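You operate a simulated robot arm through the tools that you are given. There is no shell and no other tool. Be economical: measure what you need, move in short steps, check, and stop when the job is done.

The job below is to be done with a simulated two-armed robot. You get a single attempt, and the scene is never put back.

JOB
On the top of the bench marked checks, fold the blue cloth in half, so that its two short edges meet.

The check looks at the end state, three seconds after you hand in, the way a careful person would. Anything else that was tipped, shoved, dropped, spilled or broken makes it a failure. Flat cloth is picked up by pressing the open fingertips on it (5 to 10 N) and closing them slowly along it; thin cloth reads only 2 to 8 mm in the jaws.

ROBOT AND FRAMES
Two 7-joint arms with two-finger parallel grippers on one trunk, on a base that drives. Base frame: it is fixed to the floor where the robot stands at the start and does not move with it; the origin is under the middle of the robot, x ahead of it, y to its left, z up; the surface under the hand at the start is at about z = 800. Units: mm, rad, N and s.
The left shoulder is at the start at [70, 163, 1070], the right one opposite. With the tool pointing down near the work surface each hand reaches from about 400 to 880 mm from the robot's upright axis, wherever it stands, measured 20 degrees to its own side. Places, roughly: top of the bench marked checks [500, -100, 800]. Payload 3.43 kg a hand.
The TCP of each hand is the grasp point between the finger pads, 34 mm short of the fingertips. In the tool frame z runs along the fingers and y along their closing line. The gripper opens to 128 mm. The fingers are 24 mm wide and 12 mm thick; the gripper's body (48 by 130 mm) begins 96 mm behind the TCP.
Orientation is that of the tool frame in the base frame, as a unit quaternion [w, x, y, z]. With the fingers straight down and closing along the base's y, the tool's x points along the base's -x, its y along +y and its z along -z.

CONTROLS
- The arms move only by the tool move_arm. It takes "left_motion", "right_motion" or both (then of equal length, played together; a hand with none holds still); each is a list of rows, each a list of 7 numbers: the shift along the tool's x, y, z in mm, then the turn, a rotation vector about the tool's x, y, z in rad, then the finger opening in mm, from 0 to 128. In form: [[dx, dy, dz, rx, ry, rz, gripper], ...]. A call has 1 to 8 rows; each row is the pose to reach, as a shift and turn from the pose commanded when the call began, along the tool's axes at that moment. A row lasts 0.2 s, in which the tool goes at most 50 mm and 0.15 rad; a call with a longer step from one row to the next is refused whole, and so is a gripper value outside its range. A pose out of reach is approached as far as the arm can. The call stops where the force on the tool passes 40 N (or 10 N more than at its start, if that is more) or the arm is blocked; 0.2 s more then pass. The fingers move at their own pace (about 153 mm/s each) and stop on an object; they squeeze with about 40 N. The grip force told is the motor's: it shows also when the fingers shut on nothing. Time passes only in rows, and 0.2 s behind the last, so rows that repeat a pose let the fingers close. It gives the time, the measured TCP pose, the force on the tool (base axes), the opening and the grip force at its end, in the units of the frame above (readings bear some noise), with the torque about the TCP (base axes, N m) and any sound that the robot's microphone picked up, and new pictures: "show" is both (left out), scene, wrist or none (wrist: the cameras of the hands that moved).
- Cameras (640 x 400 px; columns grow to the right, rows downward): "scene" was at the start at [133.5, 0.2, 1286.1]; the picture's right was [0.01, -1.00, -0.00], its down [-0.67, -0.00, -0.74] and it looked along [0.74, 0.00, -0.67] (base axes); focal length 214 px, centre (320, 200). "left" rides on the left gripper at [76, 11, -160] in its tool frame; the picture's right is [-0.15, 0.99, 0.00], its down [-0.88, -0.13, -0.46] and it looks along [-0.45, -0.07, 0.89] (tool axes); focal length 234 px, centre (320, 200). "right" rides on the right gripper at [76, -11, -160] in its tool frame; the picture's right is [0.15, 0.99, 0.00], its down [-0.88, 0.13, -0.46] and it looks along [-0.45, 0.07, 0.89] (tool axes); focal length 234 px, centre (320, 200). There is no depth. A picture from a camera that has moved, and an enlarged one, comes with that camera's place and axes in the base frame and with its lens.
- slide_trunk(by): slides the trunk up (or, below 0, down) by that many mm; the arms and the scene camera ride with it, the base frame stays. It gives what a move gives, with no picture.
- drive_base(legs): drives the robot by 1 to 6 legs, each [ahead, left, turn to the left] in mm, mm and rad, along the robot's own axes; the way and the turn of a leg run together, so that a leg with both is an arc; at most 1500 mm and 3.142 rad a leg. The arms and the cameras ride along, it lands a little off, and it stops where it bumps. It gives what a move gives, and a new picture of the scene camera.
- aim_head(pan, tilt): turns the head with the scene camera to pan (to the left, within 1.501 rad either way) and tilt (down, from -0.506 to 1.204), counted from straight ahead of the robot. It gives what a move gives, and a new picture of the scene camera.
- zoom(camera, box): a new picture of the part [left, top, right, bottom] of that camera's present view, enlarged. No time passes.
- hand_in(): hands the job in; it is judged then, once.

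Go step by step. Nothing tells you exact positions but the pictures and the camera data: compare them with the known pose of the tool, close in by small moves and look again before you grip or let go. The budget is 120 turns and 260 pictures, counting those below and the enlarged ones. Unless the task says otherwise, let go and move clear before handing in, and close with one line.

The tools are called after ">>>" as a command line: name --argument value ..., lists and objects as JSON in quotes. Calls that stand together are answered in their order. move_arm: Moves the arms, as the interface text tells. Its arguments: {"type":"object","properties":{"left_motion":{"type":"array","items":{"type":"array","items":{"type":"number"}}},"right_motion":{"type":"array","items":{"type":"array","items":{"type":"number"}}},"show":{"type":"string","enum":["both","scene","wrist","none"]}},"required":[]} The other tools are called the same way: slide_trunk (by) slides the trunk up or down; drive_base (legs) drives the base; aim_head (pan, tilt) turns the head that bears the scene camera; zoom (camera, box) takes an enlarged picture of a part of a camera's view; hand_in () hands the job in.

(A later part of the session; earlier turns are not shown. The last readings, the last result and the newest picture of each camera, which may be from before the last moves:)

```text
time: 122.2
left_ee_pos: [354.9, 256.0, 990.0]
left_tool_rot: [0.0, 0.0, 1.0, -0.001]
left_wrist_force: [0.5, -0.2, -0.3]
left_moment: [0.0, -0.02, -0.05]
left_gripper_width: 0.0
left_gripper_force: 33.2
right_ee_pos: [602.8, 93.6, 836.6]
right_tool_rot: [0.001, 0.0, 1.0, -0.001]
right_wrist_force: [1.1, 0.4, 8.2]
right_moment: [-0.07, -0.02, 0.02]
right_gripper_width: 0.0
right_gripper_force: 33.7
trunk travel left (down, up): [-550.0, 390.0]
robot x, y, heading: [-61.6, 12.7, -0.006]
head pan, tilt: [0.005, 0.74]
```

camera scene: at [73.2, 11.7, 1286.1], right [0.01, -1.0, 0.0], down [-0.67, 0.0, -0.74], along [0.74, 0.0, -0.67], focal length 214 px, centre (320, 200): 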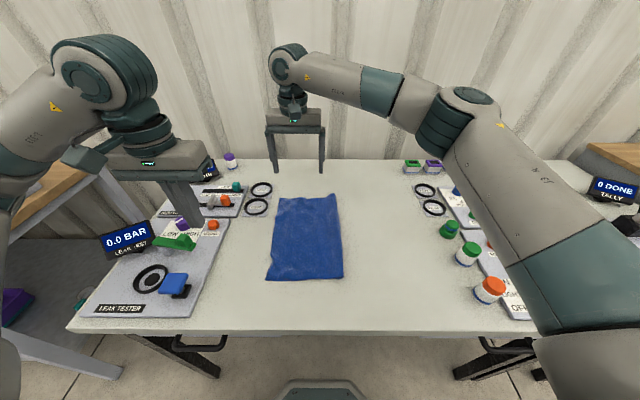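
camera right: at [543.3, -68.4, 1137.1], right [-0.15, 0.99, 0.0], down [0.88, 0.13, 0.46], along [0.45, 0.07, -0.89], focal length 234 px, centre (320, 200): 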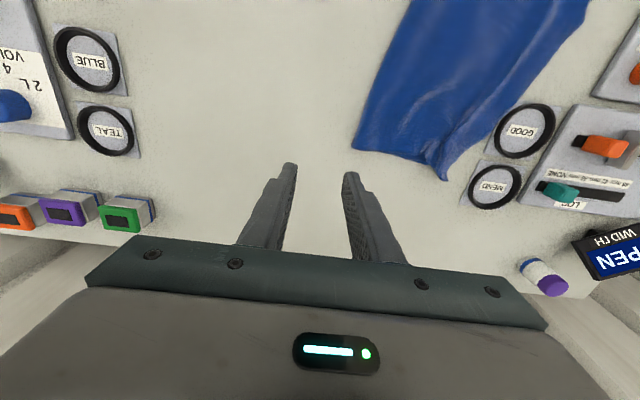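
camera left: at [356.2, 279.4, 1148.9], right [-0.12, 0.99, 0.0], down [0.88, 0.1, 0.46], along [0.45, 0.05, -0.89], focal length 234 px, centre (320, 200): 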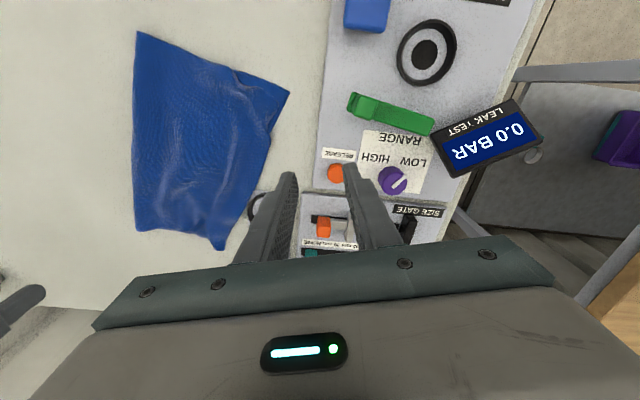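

The probe shows 8 N at y ≥ 94 against 18–20 N at y ≤ 60. So the lower layer ends near y ≈ 80 at the far end and is still tucked there. I pinch the single upper layer at the far corner again and peel it aside, staying within the edge length so the near end isn't disturbed.

>>> move_arm --right_motion '[[0, 0, -12, 0, 0, 0, 10], [6, 18, -12, 0, 0, 0, 34], [10, 35, -12, 0, 0, 0, 34], [10, 35, -4, 0, 0, 0, 34], [10, 35, 0, 0, 0, 0, 34], [10, 35, 0.3, 0, 0, 0, 34]]' --show "none"

>>> move_arm --right_motion '[[0, 0, 0.2, 0, 0, 0, 30], [0, 0, 0.2, 0, 0, 0, 26], [0, 0, 0.2, 0, 0, 0, 22], [0, 0, 0.2, 0, 0, 0, 17], [0, 0, 0.2, 0, 0, 0, 12], [0, 0, 0.2, 0, 0, 0, 8], [0, 0, 0.2, 0, 0, 0, 4], [0, 0, 0.2, 0, 0, 0, 0]]' --show "none"

>>> zoom --camera "right" --box '[160, 40, 420, 200]'

```text
time: 123.6
left_ee_pos: [356.6, 256.6, 990.3]
left_tool_rot: [0.0, -0.001, 1.0, 0.0]
left_wrist_force: [-0.1, -0.2, 0.8]
left_moment: [-0.01, -0.03, 0.02]
left_gripper_width: 0.1
left_gripper_force: 32.7
right_ee_pos: [592.0, 129.8, 835.1]
right_tool_rot: [0.0, 0.0, 1.0, -0.001]
right_wrist_force: [0.6, -1.3, 6.7]
right_moment: [-0.19, 0.04, 0.02]
right_gripper_width: 34.1
right_gripper_force: 0.2
trunk travel left (down, up): [-550.0, 390.0]
robot x, y, heading: [-59.7, 6.9, 0.004]
head pan, tilt: [0.005, 0.74]
```

```text
time: 125.4
left_ee_pos: [355.1, 257.1, 990.2]
left_tool_rot: [0.001, 0.0, 1.0, 0.001]
left_wrist_force: [-0.2, -0.3, 0.5]
left_moment: [-0.03, 0.02, 0.01]
left_gripper_width: 0.2
left_gripper_force: 33.0
right_ee_pos: [592.2, 130.3, 835.5]
right_tool_rot: [0.001, 0.0, 1.0, -0.001]
right_wrist_force: [0.8, -2.0, 11.4]
right_moment: [-0.19, 0.09, 0.01]
right_gripper_width: 0.0
right_gripper_force: 32.9
trunk travel left (down, up): [-550.0, 390.0]
robot x, y, heading: [-59.5, 9.2, -0.003]
head pan, tilt: [0.005, 0.74]
```

```text
2.46 times, centred on (290, 120) of right
camera zoom: at [515.4, 117.3, 993.7], right [-0.15, 0.99, 0.0], down [0.88, 0.13, 0.46], along [0.45, 0.07, -0.89], focal length 576 px, centre (394, 397)
```

zoom: 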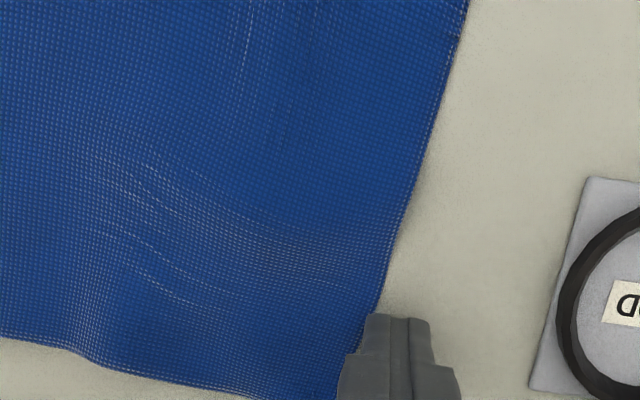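

The edge is further in here (y ≈ 128), so I retry 22 mm inward.

>>> move_arm --right_motion '[[0, 0, -12, 0, 0, 0, 10], [0, -12, -12, 0, 0, 0, 34], [0, -23, -12, 0, 0, 0, 36], [0, -23, -4, 0, 0, 0, 36], [0, -23, 0, 0, 0, 0, 36], [0, -23, 0, 0, 0, 0, 36]]' --show "none"

>>> move_arm --right_motion '[[0, 0, 0.2, 0, 0, 0, 32], [0, 0, 0.2, 0, 0, 0, 28], [0, 0, 0.2, 0, 0, 0, 23], [0, 0, 0.2, 0, 0, 0, 18], [0, 0, 0.2, 0, 0, 0, 13], [0, 0, 0.2, 0, 0, 0, 8], [0, 0, 0.2, 0, 0, 0, 4], [0, 0, 0.2, 0, 0, 0, 0]]' --show "none"

>>> zoom --camera "right" --box '[160, 40, 420, 200]'

```text
time: 126.8
left_ee_pos: [356.4, 256.4, 989.6]
left_tool_rot: [0.001, -0.001, 1.0, 0.0]
left_wrist_force: [0.5, -0.5, 0.6]
left_moment: [0.02, 0.03, 0.01]
left_gripper_width: 0.0
left_gripper_force: 32.8
right_ee_pos: [592.9, 108.1, 835.6]
right_tool_rot: [0.001, 0.0, 1.0, -0.001]
right_wrist_force: [1.1, -0.7, 9.1]
right_moment: [-0.3, 0.06, 0.01]
right_gripper_width: 35.8
right_gripper_force: 0.0
trunk travel left (down, up): [-550.0, 390.0]
robot x, y, heading: [-61.7, 11.6, 0.004]
head pan, tilt: [0.005, 0.74]
```

```text
time: 128.6
left_ee_pos: [353.8, 256.9, 990.6]
left_tool_rot: [0.001, -0.001, 1.0, 0.0]
left_wrist_force: [0.7, 0.4, 0.6]
left_moment: [-0.02, 0.01, 0.0]
left_gripper_width: 0.1
left_gripper_force: 33.7
right_ee_pos: [592.0, 106.2, 835.7]
right_tool_rot: [0.001, 0.0, 1.0, -0.001]
right_wrist_force: [-2.0, -2.0, 19.9]
right_moment: [-0.26, 0.25, 0.03]
right_gripper_width: 2.5
right_gripper_force: 37.2
trunk travel left (down, up): [-550.0, 390.0]
robot x, y, heading: [-56.3, 11.0, -0.002]
head pan, tilt: [0.005, 0.74]
```

```text
2.46 times, centred on (290, 120) of right
camera zoom: at [514.6, 94.4, 994.0], right [-0.15, 0.99, 0.0], down [0.88, 0.13, 0.46], along [0.45, 0.07, -0.89], focal length 576 px, centre (394, 397)
```

zoom: 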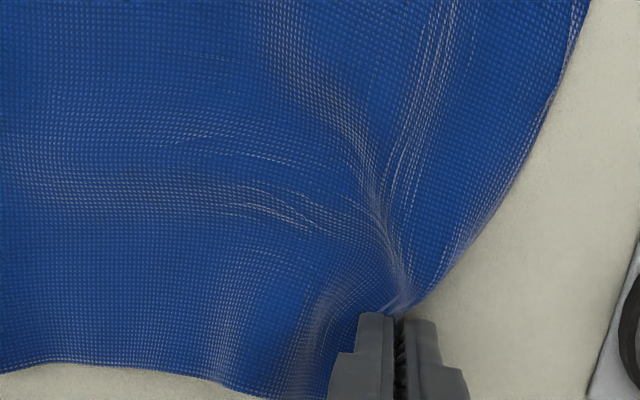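

It reads 2.5 mm, so it holds one layer. I peel this corner up and over toward (530, −55).

>>> move_arm --right_motion '[[2, -8, -30, 0, 0, 0, 0], [8, -25, -62, 0, 0, 0, 0], [16, -45, -90, 0, 0, 0, 0], [26, -70, -105, 0, 0, 0, 0], [36, -95, -105, 0, 0, 0, 0], [46, -120, -95, 0, 0, 0, 0], [54, -142, -80, 0, 0, 0, 0], [62, -163, -62, 0, 0, 0, 0]]' --left_motion '[[-25, -5, 0, 0, 0, 0, 0], [-55, -10, 0, 0, 0, 0, 10], [-85, -20, 0, 0, 0, 0, 20], [-115, -30, 0, 0, 0, 0, 30], [-145, -45, 0, 0, 0, 0, 40], [-175, -60, 0, 0, 0, 0, 44], [-200, -80, 10, 0, 0, 0, 44], [-215, -105, 20, 0, 0, 0, 44]]' --show "scene"

>>> zoom --camera "left" --box '[60, 0, 360, 220]'

```text
time: 130.4
left_ee_pos: [571.9, 149.7, 969.5]
left_tool_rot: [0.001, 0.0, 1.0, 0.001]
left_wrist_force: [-0.1, 0.3, 0.3]
left_moment: [0.06, 0.0, 0.0]
left_gripper_width: 43.9
left_gripper_force: 0.0
right_ee_pos: [531.8, -58.6, 897.8]
right_tool_rot: [0.0, 0.0, 1.0, 0.0]
right_wrist_force: [-1.2, 0.2, -0.4]
right_moment: [0.04, 0.0, -0.01]
right_gripper_width: 2.6
right_gripper_force: 37.1
trunk travel left (down, up): [-550.0, 390.0]
robot x, y, heading: [-59.2, 11.9, -0.001]
head pan, tilt: [0.005, 0.74]
camera scene: at [74.2, 8.6, 1286.1], right [0.01, -1.0, 0.0], down [-0.67, 0.0, -0.74], along [0.74, 0.01, -0.67], focal length 214 px, centre (320, 200)
```

scene: 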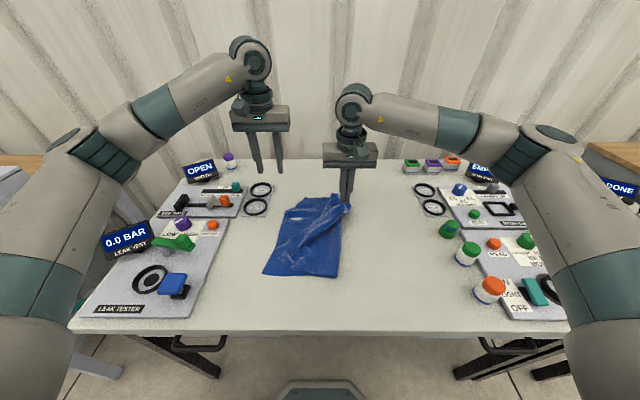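

```text
1.82 times, centred on (210, 110) of left
camera zoom: at [495.1, 160.3, 1129.7], right [0.14, 0.99, 0.0], down [0.88, -0.13, 0.46], along [0.45, -0.06, -0.89], focal length 426 px, centre (520, 364)
```

zoom: 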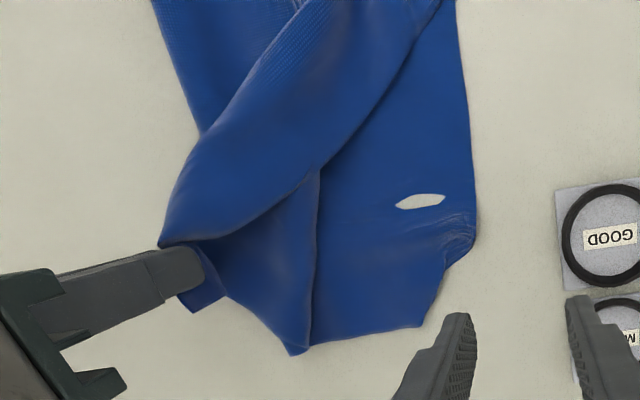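

Now I see it clearly: the lower far corner is at (614, 61), pulled in by pleats. I move the right hand a bit clear, then use the left gripper to spread the lower layer's far edge in y.

>>> move_arm --right_motion '[[6, -8, 0, 0, 0, 0, 0], [14, -18, 3, 0, 0, 0, 0], [24, -28, 8, 0, 0, 0, 0], [32, -37, 12, 0, 0, 0, 0], [32, -37, 12, 0, 0, 0, 0], [32, -37, 12, 0, 0, 0, 0]]' --left_motion '[[-8, -20, 10, 0, 0, 0, 40], [-16, -45, 25, 0, 0, 0, 38], [-26, -75, 45, 0, 0, 0, 38], [-28, -105, 75, 0, 0, 0, 38], [-28, -122, 105, 0, 0, 0, 38], [-28, -122, 126, 0, 0, 0, 38]]' --show "none"

>>> zoom --camera "left" --box '[140, 0, 460, 200]'

```text
time: 131.8
left_ee_pos: [600.7, 29.5, 842.8]
left_tool_rot: [0.0, 0.0, 1.0, 0.0]
left_wrist_force: [-0.8, -0.9, -0.4]
left_moment: [-0.04, -0.02, -0.02]
left_gripper_width: 38.1
left_gripper_force: 0.0
right_ee_pos: [498.3, -93.7, 884.2]
right_tool_rot: [-0.001, 0.0, 1.0, -0.002]
right_wrist_force: [0.8, 0.4, -0.4]
right_moment: [-0.02, 0.0, 0.02]
right_gripper_width: 2.7
right_gripper_force: 36.7
trunk travel left (down, up): [-550.0, 390.0]
robot x, y, heading: [-58.5, 9.8, -0.0]
head pan, tilt: [0.005, 0.74]
```

```text
2.00 times, centred on (300, 100) of left
camera zoom: at [523.8, 39.9, 1003.0], right [0.14, 0.99, 0.0], down [0.88, -0.13, 0.46], along [0.45, -0.07, -0.89], focal length 468 px, centre (360, 400)
```

zoom: 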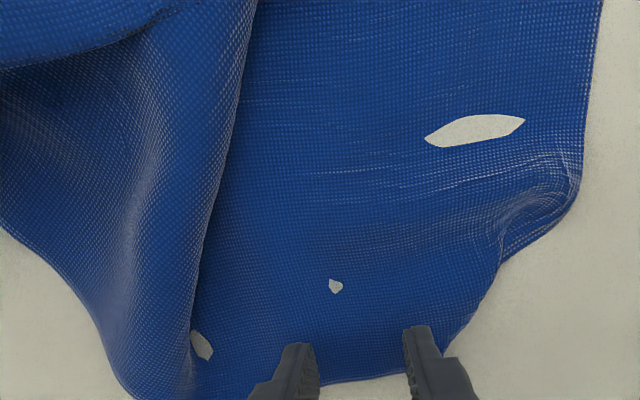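

The lower layer is nearly flat here; it just sits too far right. I press both fingertips on it and drag it +y about 85 mm, letting material run around the fold.

>>> move_arm --left_motion '[[0, 2, 5, 0, 0, 0, 38], [0, 2, 7.5, 0, 0, 0, 38], [0, 2, 8.5, 0, 0, 0, 38], [0, 2, 8.5, 0, 0, 0, 38]]' --show "none"

```text
time: 132.8
left_ee_pos: [599.5, 31.6, 836.5]
left_tool_rot: [0.001, -0.001, 1.0, 0.0]
left_wrist_force: [0.8, 0.6, 3.6]
left_moment: [0.06, 0.04, -0.01]
left_gripper_width: 38.4
left_gripper_force: 0.1
right_ee_pos: [499.6, -94.7, 883.7]
right_tool_rot: [0.001, -0.001, 1.0, -0.001]
right_wrist_force: [0.9, 0.4, -0.2]
right_moment: [0.03, 0.01, 0.03]
right_gripper_width: 2.6
right_gripper_force: 37.2
trunk travel left (down, up): [-550.0, 390.0]
robot x, y, heading: [-59.4, 9.2, -0.002]
head pan, tilt: [0.005, 0.74]
```

>>> move_arm --left_motion '[[0, 0, 1.5, 0, 0, 0, 38], [0, 12, 1.5, 0, 0, 0, 38], [0, 24, 1.6, 0, 0, 0, 38], [0, 36, 1.7, 0, 0, 0, 38], [0, 48, 1.8, 0, 0, 0, 38], [0, 60, 1.9, 0, 0, 0, 38], [0, 72, 2, 0, 0, 0, 38], [0, 84, 2, 0, 0, 0, 38]]' --show "none"

>>> zoom --camera "left" --box '[100, 0, 460, 220]'

```text
time: 134.6
left_ee_pos: [598.7, 114.7, 835.9]
left_tool_rot: [0.002, -0.002, 1.0, 0.0]
left_wrist_force: [0.4, -4.4, 24.0]
left_moment: [0.51, 0.1, 0.02]
left_gripper_width: 35.4
left_gripper_force: 0.0
right_ee_pos: [497.1, -93.6, 886.3]
right_tool_rot: [0.001, -0.001, 1.0, 0.0]
right_wrist_force: [0.3, -0.2, 0.2]
right_moment: [0.02, 0.0, 0.02]
right_gripper_width: 2.6
right_gripper_force: 37.3
trunk travel left (down, up): [-550.0, 390.0]
robot x, y, heading: [-59.8, 11.2, -0.001]
head pan, tilt: [0.005, 0.74]
```

```text
1.78 times, centred on (280, 110) of left
camera zoom: at [521.1, 125.0, 995.3], right [0.14, 0.99, 0.0], down [0.88, -0.13, 0.46], along [0.45, -0.07, -0.89], focal length 416 px, centre (391, 360)
```

zoom: 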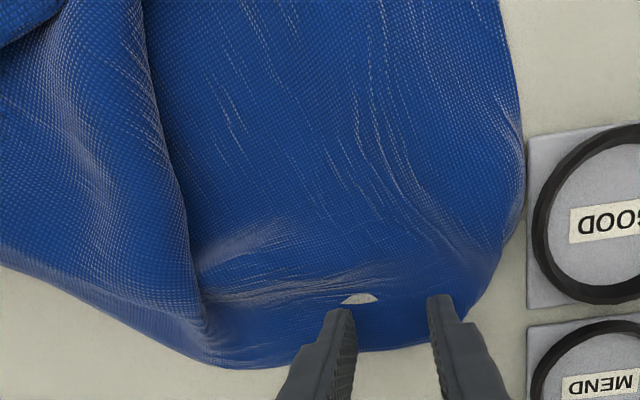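

The lower far corner moved out nicely to about y 155. I lift the left hand and measure before bringing the upper corner back.

>>> move_arm --left_motion '[[0, 0, -25, 0, 0, 0, 38], [0, 0, -65, 0, 0, 0, 38], [0, 0, -105, 0, 0, 0, 38], [20, 25, -125, 0, 0, 0, 20], [45, 55, -130, 0, 0, 0, 0]]' --show "none"

>>> zoom --camera "left" --box '[60, 0, 380, 240]'

>>> zoom --camera "scene" --box '[230, 170, 390, 290]'

```text
time: 135.8
left_ee_pos: [554.9, 171.3, 964.1]
left_tool_rot: [0.0, -0.001, 1.0, -0.001]
left_wrist_force: [-0.5, -0.2, 0.9]
left_moment: [0.01, -0.01, 0.01]
left_gripper_width: 0.0
left_gripper_force: 32.8
right_ee_pos: [499.4, -93.8, 884.6]
right_tool_rot: [0.0, 0.0, 1.0, -0.002]
right_wrist_force: [-0.3, 0.8, 0.1]
right_moment: [-0.01, 0.01, 0.01]
right_gripper_width: 2.4
right_gripper_force: 36.8
trunk travel left (down, up): [-550.0, 390.0]
robot x, y, heading: [-59.0, 9.7, -0.0]
head pan, tilt: [0.005, 0.74]
```

```text
1.67 times, centred on (220, 120) of left
camera zoom: at [477.4, 182.4, 1124.0], right [0.14, 0.99, 0.0], down [0.88, -0.13, 0.46], along [0.45, -0.07, -0.89], focal length 390 px, centre (487, 333)
```

zoom: 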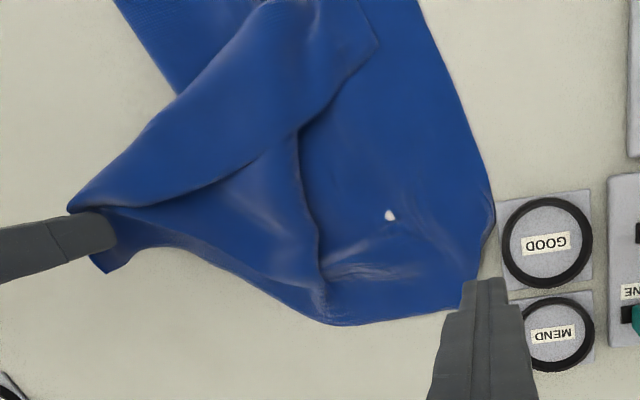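

```text
3.33 times, centred on (310, 230) of scene
camera zoom: at [73.1, 11.8, 1286.2], right [0.01, -1.0, 0.0], down [-0.67, 0.0, -0.74], along [0.74, 0.0, -0.67], focal length 715 px, centre (353, 100)
```

zoom: 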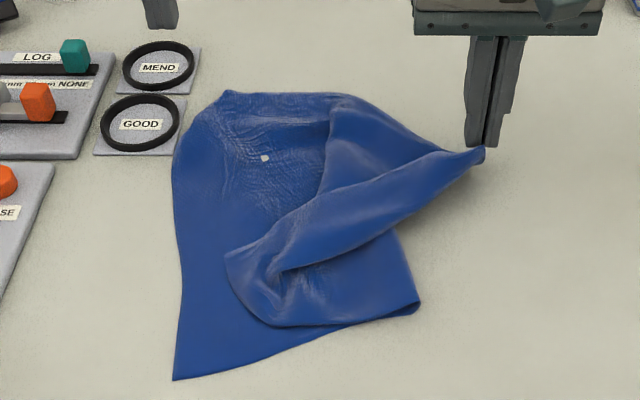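

The lower short edge now runs straight from (314, 140) to (622, 140). The upper near corner C sits at about (410, 113), and the right hand holds the upper far corner. I bring the left hand to pinch C again as before.

>>> move_arm --left_motion '[[25, -5, 5, 0, 0, 0, 10], [50, -15, 10, 0, 0, 0, 20], [80, -28, 20, 0, 0, 0, 36], [105, -42, 35, 0, 0, 0, 36], [130, -60, 55, 0, 0, 0, 36], [148, -78, 80, 0, 0, 0, 36], [151, -87, 105, 0, 0, 0, 36], [151, -87, 116, 0, 0, 0, 36]]' --show "none"

>>> zoom --camera "left" --box '[140, 0, 460, 220]'

```text
time: 137.6
left_ee_pos: [404.8, 82.8, 846.2]
left_tool_rot: [0.0, 0.0, 1.0, -0.001]
left_wrist_force: [0.3, 1.0, 0.6]
left_moment: [-0.06, 0.02, 0.0]
left_gripper_width: 36.1
left_gripper_force: 0.0
right_ee_pos: [500.0, -93.9, 883.8]
right_tool_rot: [0.0, 0.0, 1.0, 0.0]
right_wrist_force: [-0.2, -0.7, 0.1]
right_moment: [0.0, -0.01, 0.01]
right_gripper_width: 2.1
right_gripper_force: 37.0
trunk travel left (down, up): [-550.0, 390.0]
robot x, y, heading: [-57.3, 6.3, 0.004]
head pan, tilt: [0.005, 0.74]
```

```text
1.82 times, centred on (300, 110) of left
camera zoom: at [327.1, 93.8, 1006.7], right [0.14, 0.99, 0.0], down [0.88, -0.13, 0.46], along [0.45, -0.07, -0.89], focal length 426 px, centre (356, 364)
```

zoom: 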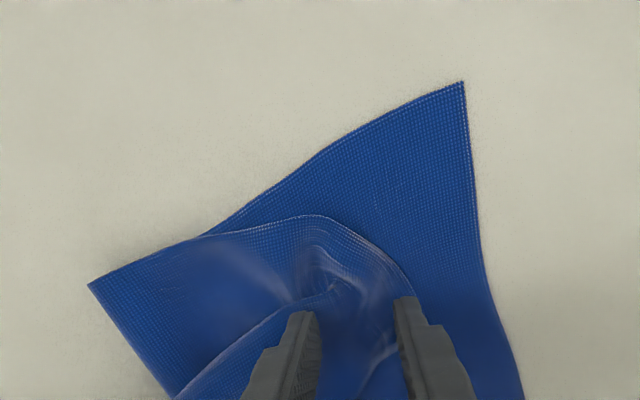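

C is right between the fingers, with a raised ripple. I lower lightly and close.

>>> move_arm --left_motion '[[0, 0, 5, 0, 0, 0, 36], [0, 0, 8.5, 0, 0, 0, 36], [0, 0, 9.5, 0, 0, 0, 32], [0, 0, 9.5, 0, 0, 0, 26], [0, 0, 9.5, 0, 0, 0, 20], [0, 0, 9.5, 0, 0, 0, 13], [0, 0, 9.3, 0, 0, 0, 6], [0, 0, 9, 0, 0, 0, 0]]' --show "none"

>>> zoom --camera "left" --box '[140, 0, 460, 220]'

```text
time: 139.4
left_ee_pos: [403.5, 83.1, 838.5]
left_tool_rot: [0.0, -0.001, 1.0, 0.0]
left_wrist_force: [0.7, -2.5, 1.8]
left_moment: [-0.13, -0.03, -0.06]
left_gripper_width: 2.3
left_gripper_force: 37.2
right_ee_pos: [498.4, -93.7, 884.8]
right_tool_rot: [0.0, 0.001, 1.0, -0.002]
right_wrist_force: [0.0, 2.4, -0.7]
right_moment: [0.08, 0.01, -0.04]
right_gripper_width: 2.4
right_gripper_force: 37.3
trunk travel left (down, up): [-550.0, 390.0]
robot x, y, heading: [-63.6, 14.2, 0.001]
head pan, tilt: [0.005, 0.74]
```

```text
1.82 times, centred on (300, 110) of left
camera zoom: at [326.9, 93.6, 998.1], right [0.14, 0.99, 0.0], down [0.88, -0.13, 0.46], along [0.45, -0.07, -0.89], focal length 426 px, centre (356, 364)
```

zoom: 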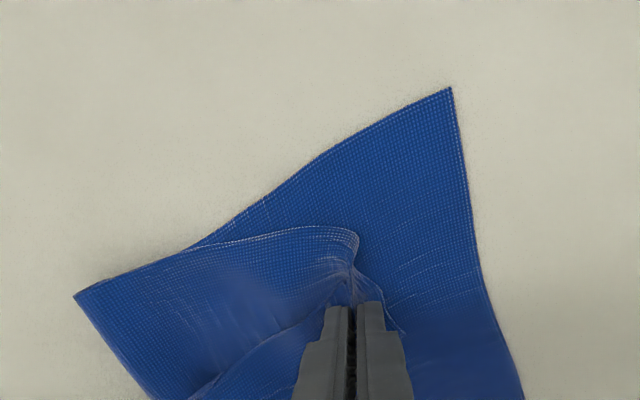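

C is held by one layer (2.3 mm). I carry both upper corners over the lower corners at (312, 133) and (622, 140), yawing the left hand back in step.

>>> move_arm --left_motion '[[2, 3, -25, 0, 0, -0.146, 0], [8, 8, -50, 0, 0, -0.292, 0], [16, 12, -65, 0, 0, -0.438, 0], [25, 17, -70, 0, 0, -0.584, 0], [35, 22, -70, 0, 0, -0.73, 0], [45, 26, -65, 0, 0, -0.876, 0], [54, 30, -58, 0, 0, -1.022, 0], [61, 32, -50, 0, 0, -1.168, 0]]' --right_motion '[[-10, 20, -30, 0, 0, 0, 0], [-20, 45, -55, 0, 0, 0, 0], [-31, 73, -65, 0, 0, 0, 0], [-42, 101, -65, 0, 0, 0, 0], [-53, 129, -55, 0, 0, 0, 0], [-64, 157, -40, 0, 0, 0, 0], [-75, 184, -20, 0, 0, 0, 0], [-85, 209, 0, 0, 0, 0, 0]]' --show "scene"

>>> zoom --camera "left" --box '[140, 0, 460, 220]'

>>> zoom --camera "right" --box '[140, 0, 460, 220]'

```text
time: 141.2
left_ee_pos: [344.7, 116.6, 888.1]
left_tool_rot: [0.002, -0.555, 0.832, -0.002]
left_wrist_force: [20.8, -2.2, 0.0]
left_moment: [-0.07, -0.7, -0.48]
left_gripper_width: 3.2
left_gripper_force: 38.3
right_ee_pos: [582.2, 117.1, 883.0]
right_tool_rot: [-0.001, -0.002, 1.0, 0.0]
right_wrist_force: [-20.8, 1.6, -0.4]
right_moment: [0.1, 0.64, -0.03]
right_gripper_width: 2.5
right_gripper_force: 37.3
trunk travel left (down, up): [-550.0, 390.0]
robot x, y, heading: [-59.3, 7.9, 0.001]
head pan, tilt: [0.005, 0.74]
camera scene: at [74.0, 11.9, 1286.1], right [0.01, -1.0, 0.0], down [-0.67, -0.01, -0.74], along [0.74, 0.0, -0.67], focal length 214 px, centre (320, 200)
```

scene: 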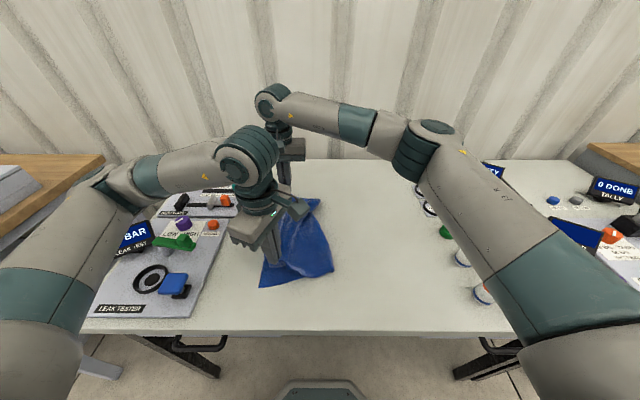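

```text
1.82 times, centred on (300, 110) of left
camera zoom: at [303.2, 50.2, 1047.9], right [-0.86, 0.52, 0.0], down [0.46, 0.76, 0.46], along [0.24, 0.39, -0.89], focal length 426 px, centre (356, 364)
```

zoom: 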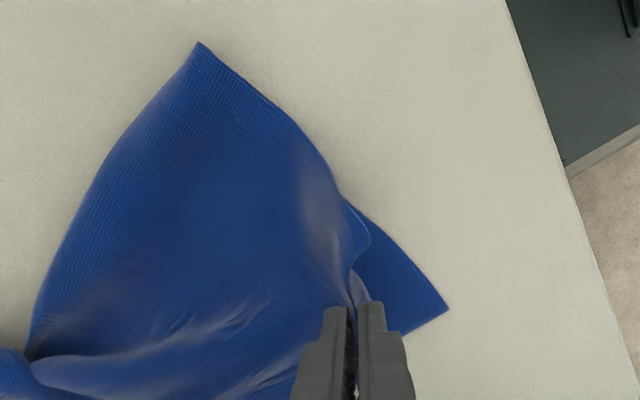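

```text
1.82 times, centred on (300, 110) of right
camera zoom: at [507.0, 105.8, 1041.6], right [-0.15, 0.99, 0.0], down [0.88, 0.13, 0.45], along [0.45, 0.07, -0.89], focal length 426 px, centre (356, 364)
```

zoom: 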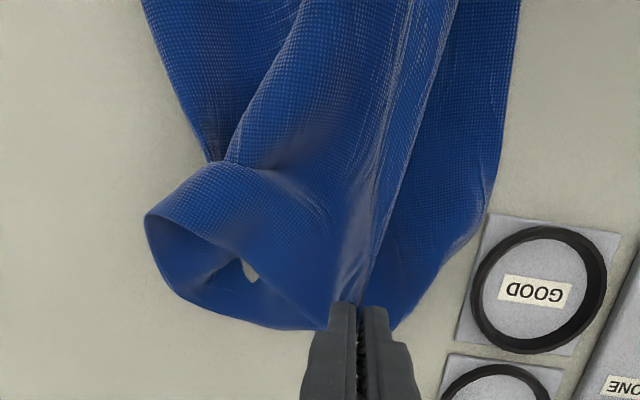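

The hands are over the targets but pull at 21 N, so I bring them slightly together and outward in +y, lower, and release with a spreading opening.

>>> move_arm --left_motion '[[-5, 4, 12, 0, 0, 0, 0], [-11, 9, 26, 0, 0, 0, 0], [-11, 9, 40, 0, 0, 0, 0], [-11, 9, 49, 0, 0, 0, 0], [-11, 9, 50, 0, 0, 0, 8], [-11, 9, 51, 0, 0, 0, 18], [-11, 9, 51, 0, 0, 0, 30], [-11, 9, 51, 0, 0, 0, 44]]' --right_motion '[[10, 4, 12, 0, 0, 0, 0], [18, 8, 24, 0, 0, 0, 0], [18, 8, 36, 0, 0, 0, 0], [18, 8, 43, 0, 0, 0, 0], [18, 8, 45, 0, 0, 0, 8], [18, 8, 46, 0, 0, 0, 18], [18, 8, 46, 0, 0, 0, 30], [18, 8, 46, 0, 0, 0, 44]]' --show "none"

>>> move_arm --left_motion '[[0, 0, -30, 0, 0, 0, 44], [0, 0, -70, 0, 0, 0.14, 44], [0, 0, -110, 0, 0, 0.28, 44], [-10, 0, -130, 0, 0, 0.42, 44], [-30, 0, -140, 0, 0, 0.56, 44], [-50, 0, -140, 0, 0, 0.7, 44], [-70, 0, -140, 0, 0, 0.84, 44], [-90, 0, -140, 0, 0, 0.98, 44]]' --right_motion '[[0, 0, -30, 0, 0, 0, 44], [0, 0, -70, 0, 0, 0, 44], [0, 0, -110, 0, 0, 0, 44], [0, 0, -120, 0, 0, 0, 44], [0, 0, -120, 0, 0, 0, 44], [0, 0, -120, 0, 0, 0, 44], [0, 0, -120, 0, 0, 0, 44], [0, 0, -120, 0, 0, 0, 44]]' --show "none"

>>> zoom --camera "scene" --box '[220, 170, 380, 300]'

>>> zoom --camera "right" --box '[140, 0, 460, 220]'

>>> zoom --camera "left" --box '[0, 0, 340, 260]'

```text
time: 143.0
left_ee_pos: [338.5, 129.6, 837.4]
left_tool_rot: [0.0, -0.552, 0.834, 0.0]
left_wrist_force: [-0.8, 0.1, 0.0]
left_moment: [-0.01, 0.05, -0.01]
left_gripper_width: 43.9
left_gripper_force: 0.0
right_ee_pos: [564.9, 123.4, 838.1]
right_tool_rot: [0.0, -0.001, 1.0, -0.002]
right_wrist_force: [-0.1, 0.0, 0.9]
right_moment: [0.0, 0.0, 0.06]
right_gripper_width: 43.7
right_gripper_force: 0.0
trunk travel left (down, up): [-550.0, 390.0]
robot x, y, heading: [-58.6, 10.9, 0.0]
head pan, tilt: [0.005, 0.74]
```

```text
time: 144.8
left_ee_pos: [374.4, 212.4, 975.9]
left_tool_rot: [-0.001, -0.094, 0.996, 0.0]
left_wrist_force: [-0.3, 0.0, 0.1]
left_moment: [-0.04, 0.01, 0.0]
left_gripper_width: 43.9
left_gripper_force: 0.1
right_ee_pos: [566.5, 124.8, 957.6]
right_tool_rot: [0.0, 0.0, 1.0, -0.001]
right_wrist_force: [0.5, 0.0, 0.0]
right_moment: [0.0, 0.02, 0.02]
right_gripper_width: 44.2
right_gripper_force: 0.0
trunk travel left (down, up): [-550.0, 390.0]
robot x, y, heading: [-59.1, 11.9, 0.003]
head pan, tilt: [0.005, 0.74]
```

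```text
3.08 times, centred on (300, 235) of scene
camera zoom: at [73.3, 11.4, 1286.1], right [0.01, -1.0, 0.0], down [-0.67, 0.0, -0.74], along [0.74, 0.0, -0.67], focal length 660 px, centre (382, 92)
```

zoom: 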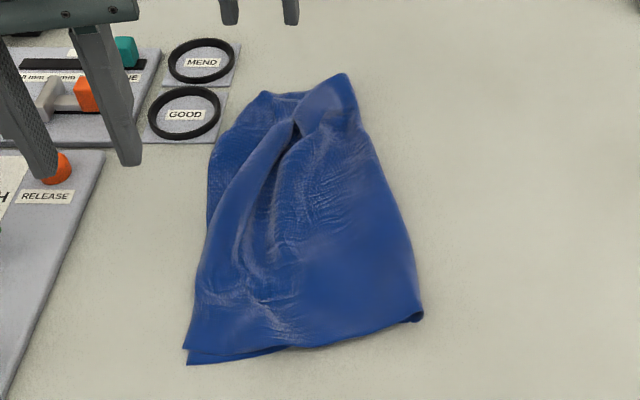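

```text
1.82 times, centred on (300, 110) of right
camera zoom: at [489.5, 113.0, 1116.5], right [-0.15, 0.99, 0.0], down [0.88, 0.13, 0.46], along [0.45, 0.06, -0.89], focal length 426 px, centre (356, 364)
```

zoom: 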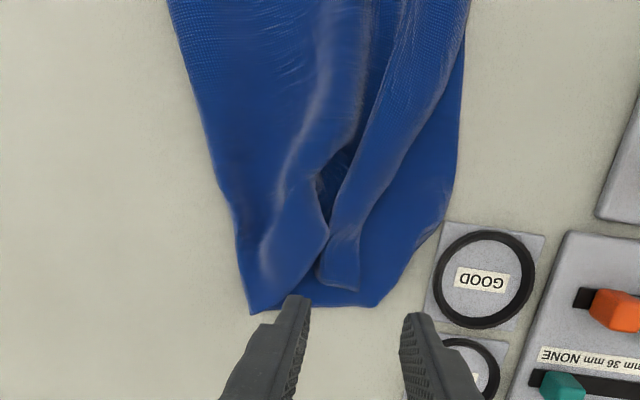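

```text
1.54 times, centred on (170, 130) of left
camera zoom: at [296.5, 209.2, 1136.6], right [-0.04, 1.0, 0.0], down [0.89, 0.04, 0.46], along [0.46, 0.02, -0.89], focal length 360 px, centre (551, 308)
```

zoom: 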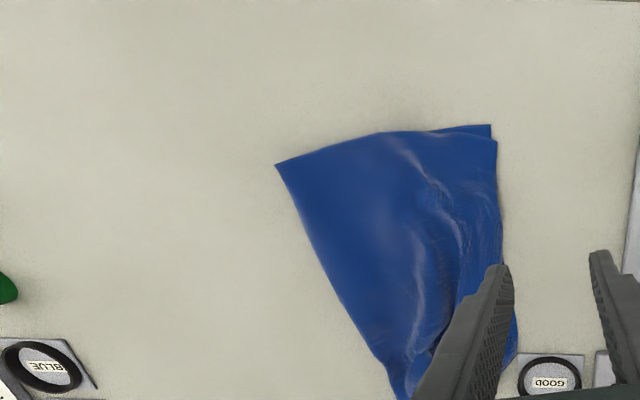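

The near corners agree within about 15 mm. The far end is bunched, with the fold there at y ≈ 45. I'll spread it with the right hand, keeping the +y finger pinned at the corner (y ≈ 128) while the other finger travels right.

>>> move_arm --right_motion '[[-4, -8, 30, 0, 0, 0, 46], [-9, -18, 70, 0, 0, 0, 46], [-9, -26, 100, 0, 0, 0, 46], [-9, -26, 114, 0.015, 0, 0, 46], [-9, -26, 119, 0.02, 0, 0, 46], [-9, -26, 120, 0.02, 0, 0, 46]]' --show "none"

```text
time: 146.2
left_ee_pos: [374.1, 212.7, 977.1]
left_tool_rot: [0.001, -0.095, 0.995, 0.0]
left_wrist_force: [-0.3, 0.5, -1.0]
left_moment: [-0.05, 0.0, 0.0]
left_gripper_width: 44.0
left_gripper_force: 0.0
right_ee_pos: [575.1, 98.2, 837.3]
right_tool_rot: [0.0, 0.0, 1.0, -0.012]
right_wrist_force: [0.2, 0.5, 1.2]
right_moment: [0.04, 0.05, -0.01]
right_gripper_width: 46.0
right_gripper_force: 0.1
trunk travel left (down, up): [-550.0, 390.0]
robot x, y, heading: [-58.6, 10.1, -0.003]
head pan, tilt: [0.005, 0.74]
```

>>> move_arm --right_motion '[[0, 0, 1.6, -0.005, 0, 0, 46], [0, -5, 1.8, -0.005, 0, 0, 57], [0, -11, 1.8, -0.005, 0, 0, 69], [0, -17, 1.8, -0.005, 0, 0, 81], [0, -23, 1.8, -0.005, 0, 0, 93], [0, -29, 1.8, -0.005, 0, 0, 105], [0, -35, 1.8, -0.005, 0, 0, 116], [0, -40, 1.8, -0.005, 0, 0, 126]]' --show "none"

>>> zoom --camera "right" --box '[140, 0, 520, 220]'

```text
time: 148.0
left_ee_pos: [373.0, 212.5, 976.3]
left_tool_rot: [0.0, -0.095, 0.995, 0.0]
left_wrist_force: [-0.7, 0.3, 0.9]
left_moment: [0.0, 0.01, 0.01]
left_gripper_width: 43.9
left_gripper_force: 0.0
right_ee_pos: [574.0, 57.9, 837.8]
right_tool_rot: [0.001, 0.0, 1.0, -0.009]
right_wrist_force: [-0.6, 2.3, 8.2]
right_moment: [0.66, -0.01, -0.01]
right_gripper_width: 126.9
right_gripper_force: 1.1
trunk travel left (down, up): [-550.0, 390.0]
robot x, y, heading: [-60.3, 11.2, 0.001]
head pan, tilt: [0.005, 0.74]
```

```text
1.68 times, centred on (330, 110) of right
camera zoom: at [497.7, 48.6, 996.2], right [-0.15, 0.99, -0.02], down [0.88, 0.14, 0.45], along [0.45, 0.05, -0.89], focal length 394 px, centre (303, 352)
```

zoom: 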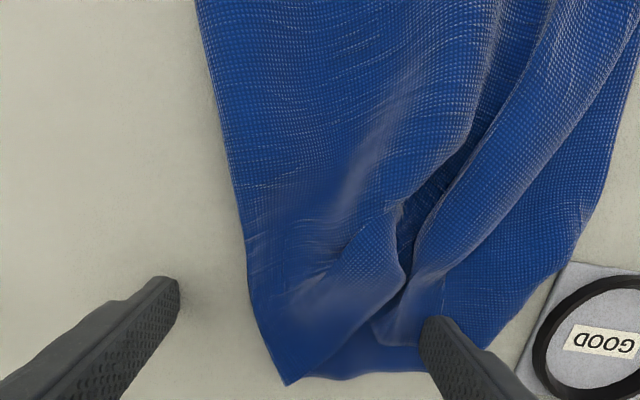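

The right finger slid off because it was unloaded. I repeat with the load tilted toward that finger.

>>> move_arm --right_motion '[[0, 38, -15, -0.02, 0, 0, 46], [0, 40, -10, -0.035, 0, 0, 46], [0, 40, 0.5, -0.035, 0, 0, 46], [0, 40, 1.2, -0.035, 0, 0, 46], [0, 31, 1.4, -0.035, 0, 0, 64], [0, 22, 1.4, -0.035, 0, 0, 82], [0, 12, 1.4, -0.035, 0, 0, 102], [0, 2, 1.4, -0.035, 0, 0, 122]]' --show "none"

>>> zoom --camera "right" --box '[140, 0, 520, 220]'

```text
time: 149.8
left_ee_pos: [372.0, 211.6, 978.3]
left_tool_rot: [0.0, -0.096, 0.995, 0.001]
left_wrist_force: [-0.2, -0.2, -0.2]
left_moment: [-0.01, -0.01, -0.02]
left_gripper_width: 44.1
left_gripper_force: 0.1
right_ee_pos: [573.0, 60.2, 839.0]
right_tool_rot: [0.002, 0.001, 1.0, 0.01]
right_wrist_force: [0.5, 4.7, 22.1]
right_moment: [-1.32, 0.0, 0.0]
right_gripper_width: 119.3
right_gripper_force: 0.1
trunk travel left (down, up): [-550.0, 390.0]
robot x, y, heading: [-59.4, 10.6, -0.003]
head pan, tilt: [0.005, 0.74]
```

```text
1.68 times, centred on (330, 110) of right
camera zoom: at [496.4, 44.8, 996.0], right [-0.15, 0.99, 0.02], down [0.88, 0.12, 0.46], along [0.45, 0.08, -0.89], focal length 394 px, centre (303, 352)
```

zoom: 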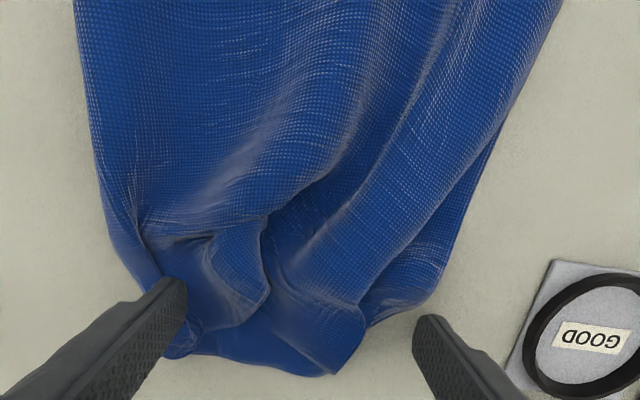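

Now that end moved right as a unit, with the upper corner at about (602, 81). I spread again, balanced, with the +y finger on that corner.

>>> move_arm --right_motion '[[-5, -10, -15, 0.01, 0, 0, 50], [-10, -19, -15, 0.025, 0, 0, 50], [-10, -19, -2, 0.03, 0, 0, 50], [-10, -19, 1.5, 0.03, 0, 0, 50], [-10, -15, 2.2, 0.03, 0, 0, 69], [-10, -11, 2.2, 0.03, 0, 0, 88], [-10, -6, 2.2, 0.03, 0, 0, 107], [-10, -2, 2.2, 0.03, 0, 0, 126]]' --show "none"

>>> zoom --camera "right" --box '[140, 0, 520, 220]'

```text
time: 151.6
left_ee_pos: [371.9, 210.6, 979.4]
left_tool_rot: [0.001, -0.095, 0.995, 0.0]
left_wrist_force: [0.1, -0.2, -0.1]
left_moment: [0.03, 0.01, 0.0]
left_gripper_width: 44.0
left_gripper_force: 0.1
right_ee_pos: [583.2, 56.0, 836.4]
right_tool_rot: [0.001, 0.0, 1.0, -0.005]
right_wrist_force: [1.1, -4.8, 28.7]
right_moment: [1.48, 0.04, -0.03]
right_gripper_width: 122.2
right_gripper_force: 0.1
trunk travel left (down, up): [-550.0, 390.0]
robot x, y, heading: [-62.0, 7.4, 0.001]
head pan, tilt: [0.005, 0.74]
```

```text
1.68 times, centred on (330, 110) of right
camera zoom: at [506.1, 46.2, 994.9], right [-0.15, 0.99, -0.01], down [0.88, 0.13, 0.46], along [0.45, 0.06, -0.89], focal length 394 px, centre (303, 352)
```

zoom: 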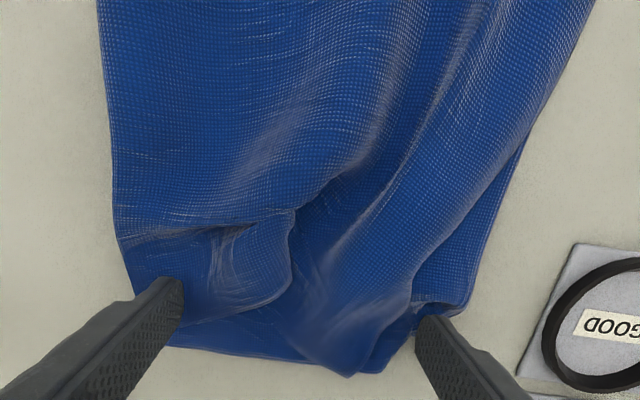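

>>> move_arm --right_motion '[[-4, -10, -15, 0, 0, 0, 70], [-8, -21, -15, 0, 0, 0, 66], [-8, -21, -3, -0.002, 0, 0, 66], [-8, -21, 0, -0.004, 0, 0, 66], [-8, -14, 0.4, -0.004, 0, 0, 81], [-8, -7, 0.4, -0.004, 0, 0, 96], [-8, 1, 0.4, -0.004, 0, 0, 111], [-8, 8, 0.4, -0.004, 0, 0, 126]]' --show "none"

>>> zoom --camera "right" --box '[140, 0, 520, 220]'

```text
time: 153.4
left_ee_pos: [371.7, 211.5, 979.0]
left_tool_rot: [0.002, -0.093, 0.996, 0.0]
left_wrist_force: [-0.5, 0.1, 0.2]
left_moment: [-0.01, -0.02, 0.02]
left_gripper_width: 43.8
left_gripper_force: 0.1
right_ee_pos: [590.4, 64.0, 837.1]
right_tool_rot: [0.003, 0.001, 1.0, -0.003]
right_wrist_force: [-0.2, -7.0, 32.7]
right_moment: [1.48, 0.15, 0.05]
right_gripper_width: 120.9
right_gripper_force: 0.1
trunk travel left (down, up): [-550.0, 390.0]
robot x, y, heading: [-59.7, 12.7, -0.001]
head pan, tilt: [0.005, 0.74]
```

```text
1.68 times, centred on (330, 110) of right
camera zoom: at [513.8, 53.3, 994.5], right [-0.15, 0.99, -0.01], down [0.88, 0.13, 0.46], along [0.46, 0.06, -0.89], focal length 394 px, centre (303, 352)
```

zoom: 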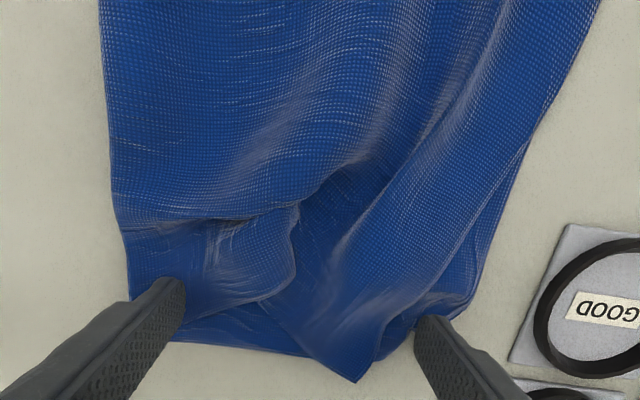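

The upper far corner is at about (615, 99), with a pleat behind it. I'll pinch that corner, lift so the pleat falls out, and lay it on the lower corner.

>>> move_arm --right_motion '[[0, 5, -18, 0, 0, 0, 80], [-7, 19, -18, 0.003, 0, 0, 36], [-7, 19, -8, 0.006, 0, 0, 36], [-7, 19, -3.2, 0.006, 0, 0, 36], [-7, 19, -3, 0.006, 0, 0, 36]]' --show "none"

>>> zoom --camera "right" --box '[180, 40, 460, 220]'

```text
time: 154.6
left_ee_pos: [373.9, 211.6, 977.2]
left_tool_rot: [0.001, -0.095, 0.996, 0.0]
left_wrist_force: [-0.3, 1.3, 0.3]
left_moment: [0.03, 0.01, -0.02]
left_gripper_width: 44.1
left_gripper_force: 0.0
right_ee_pos: [598.7, 84.4, 836.1]
right_tool_rot: [0.001, 0.0, 1.0, -0.006]
right_wrist_force: [0.6, 0.7, 11.0]
right_moment: [-0.19, -0.06, -0.02]
right_gripper_width: 36.2
right_gripper_force: 0.1
trunk travel left (down, up): [-550.0, 390.0]
robot x, y, heading: [-61.4, 9.3, 0.002]
head pan, tilt: [0.005, 0.74]
```

```text
2.22 times, centred on (320, 130) of right
camera zoom: at [523.0, 74.0, 995.6], right [-0.15, 0.99, -0.01], down [0.88, 0.14, 0.46], along [0.45, 0.06, -0.89], focal length 520 px, centre (320, 356)
```

zoom: 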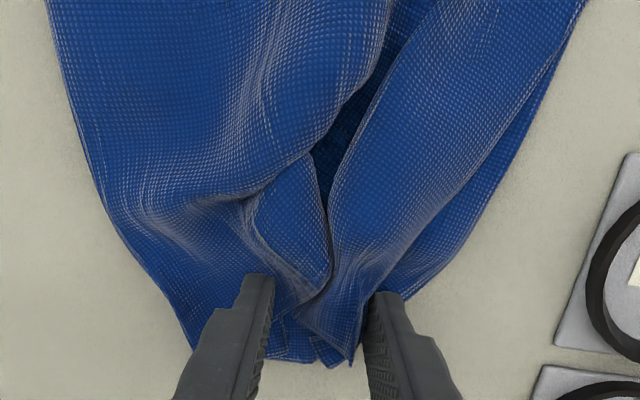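

>>> move_arm --right_motion '[[0, 3, -1, 0, 0, 0, 36], [0, 3, -1, 0, 0, 0, 30], [0, 3, -1, 0, 0, 0, 24], [0, 3, -1, 0, 0, 0, 18], [0, 3, -1, 0, 0, 0, 12], [0, 3, -1, 0, 0, 0, 6], [0, 3, -1, 0, 0, 0, 0], [0, 3, -1, 0, 0, 0, 0]]' --show "none"

>>> zoom --camera "right" --box '[180, 40, 460, 220]'

```text
time: 156.4
left_ee_pos: [373.3, 211.3, 978.2]
left_tool_rot: [0.0, -0.095, 0.995, 0.0]
left_wrist_force: [0.1, -0.1, -0.8]
left_moment: [0.0, 0.02, 0.02]
left_gripper_width: 44.0
left_gripper_force: 0.1
right_ee_pos: [598.8, 87.6, 836.5]
right_tool_rot: [0.001, 0.0, 1.0, -0.007]
right_wrist_force: [-1.0, 0.0, 9.1]
right_moment: [-0.11, -0.03, 0.02]
right_gripper_width: 5.3
right_gripper_force: 39.4
trunk travel left (down, up): [-550.0, 390.0]
robot x, y, heading: [-61.6, 10.5, -0.001]
head pan, tilt: [0.005, 0.74]
```

```text
2.22 times, centred on (320, 130) of right
camera zoom: at [522.9, 77.3, 995.8], right [-0.15, 0.99, -0.01], down [0.88, 0.14, 0.46], along [0.45, 0.05, -0.89], focal length 520 px, centre (320, 356)
```

zoom: 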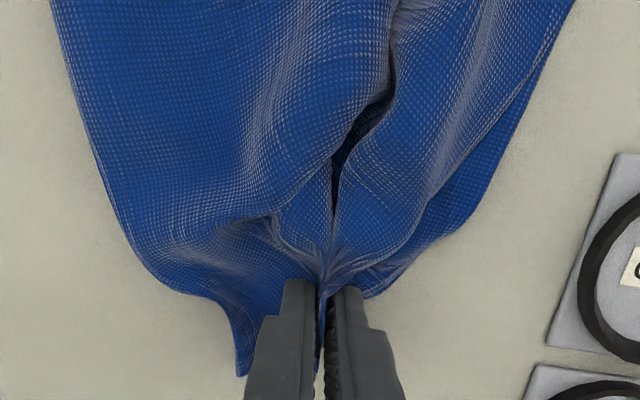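

It reads 5.3 mm, so the right hand holds both far corners together. That's useful: I'll lift them, let the pleats fall out, and draw them in +y so the far end straightens, then lay it down.

>>> move_arm --right_motion '[[0, 0, -25, 0, 0, 0, 0], [0, 5, -55, 0, 0, 0, 0], [-3, 15, -80, 0, 0, 0, 0], [-6, 28, -80, 0, 0, 0, 0], [-8, 40, -65, 0, 0, 0, 0], [-8, 50, -45, 0, 0, 0, 0], [-8, 56, -22, 0, 0, 0, 0], [-8, 58, -3, 0, 0, 0, 0]]' --show "scene"

>>> zoom --camera "right" --box '[100, 0, 460, 220]'

```text
time: 158.2
left_ee_pos: [374.7, 211.7, 977.0]
left_tool_rot: [0.0, -0.095, 0.995, 0.001]
left_wrist_force: [-0.6, 0.5, 0.5]
left_moment: [0.01, -0.01, -0.01]
left_gripper_width: 44.1
left_gripper_force: 0.1
right_ee_pos: [607.0, 145.1, 838.4]
right_tool_rot: [0.0, 0.0, 1.0, -0.007]
right_wrist_force: [-0.5, -1.1, 1.0]
right_moment: [0.0, -0.02, 0.05]
right_gripper_width: 5.3
right_gripper_force: 40.1
trunk travel left (down, up): [-550.0, 390.0]
robot x, y, heading: [-61.0, 8.6, -0.002]
head pan, tilt: [0.005, 0.74]
camera scene: at [73.7, 10.8, 1286.1], right [0.01, -1.0, 0.0], down [-0.67, 0.0, -0.74], along [0.74, 0.0, -0.67], focal length 214 px, centre (320, 200)
```

scene: 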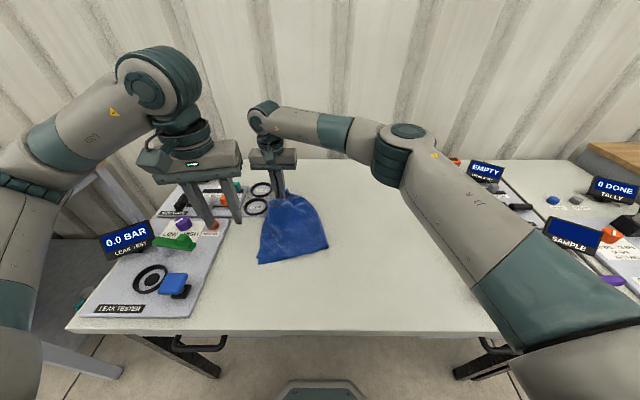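

```text
1.78 times, centred on (280, 110) of right
camera zoom: at [530.7, 136.0, 997.8], right [-0.15, 0.99, -0.01], down [0.88, 0.14, 0.45], along [0.45, 0.05, -0.89], focal length 416 px, centre (391, 360)
```

zoom: 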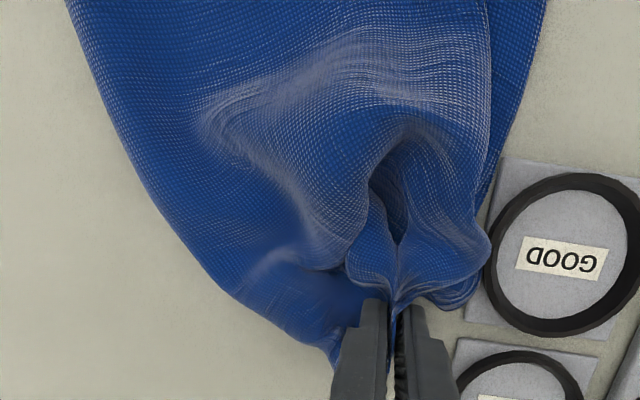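

The far end is bunched in the jaws. I release by opening wide while pressing and moving the hand right, so the +y finger stays put and the other finger draws the cloth out in −y.

>>> move_arm --right_motion '[[0, 0, 2, -0.01, 0, 0, 6], [0, -7, 2.5, -0.02, 0, 0, 20], [0, -15, 3, -0.02, 0, 0, 38], [0, -24, 3, -0.02, 0, 0, 56], [0, -33, 3, -0.02, 0, 0, 74], [0, -42, 3, -0.02, 0, 0, 92], [0, -51, 3, -0.02, 0, 0, 110], [0, -59, 3, -0.02, 0, 0, 126]]' --show "none"

>>> zoom --camera "right" --box '[100, 0, 500, 240]'

```text
time: 160.0
left_ee_pos: [373.5, 212.3, 977.1]
left_tool_rot: [0.0, -0.094, 0.996, 0.001]
left_wrist_force: [0.0, -0.2, -0.2]
left_moment: [0.01, -0.03, -0.01]
left_gripper_width: 43.7
left_gripper_force: 0.0
right_ee_pos: [607.6, 86.1, 836.8]
right_tool_rot: [0.001, 0.001, 1.0, 0.003]
right_wrist_force: [1.1, 1.4, 6.5]
right_moment: [-0.41, -0.09, -0.01]
right_gripper_width: 124.9
right_gripper_force: 0.0
trunk travel left (down, up): [-550.0, 390.0]
robot x, y, heading: [-54.6, 10.9, 0.0]
head pan, tilt: [0.005, 0.74]
```

```text
1.60 times, centred on (300, 120) of right
camera zoom: at [530.7, 73.3, 995.8], right [-0.15, 0.99, 0.01], down [0.88, 0.13, 0.46], along [0.45, 0.07, -0.89], focal length 375 px, centre (352, 328)
```

zoom: 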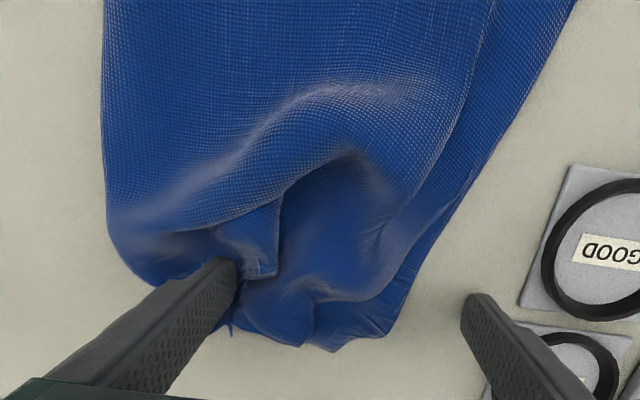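

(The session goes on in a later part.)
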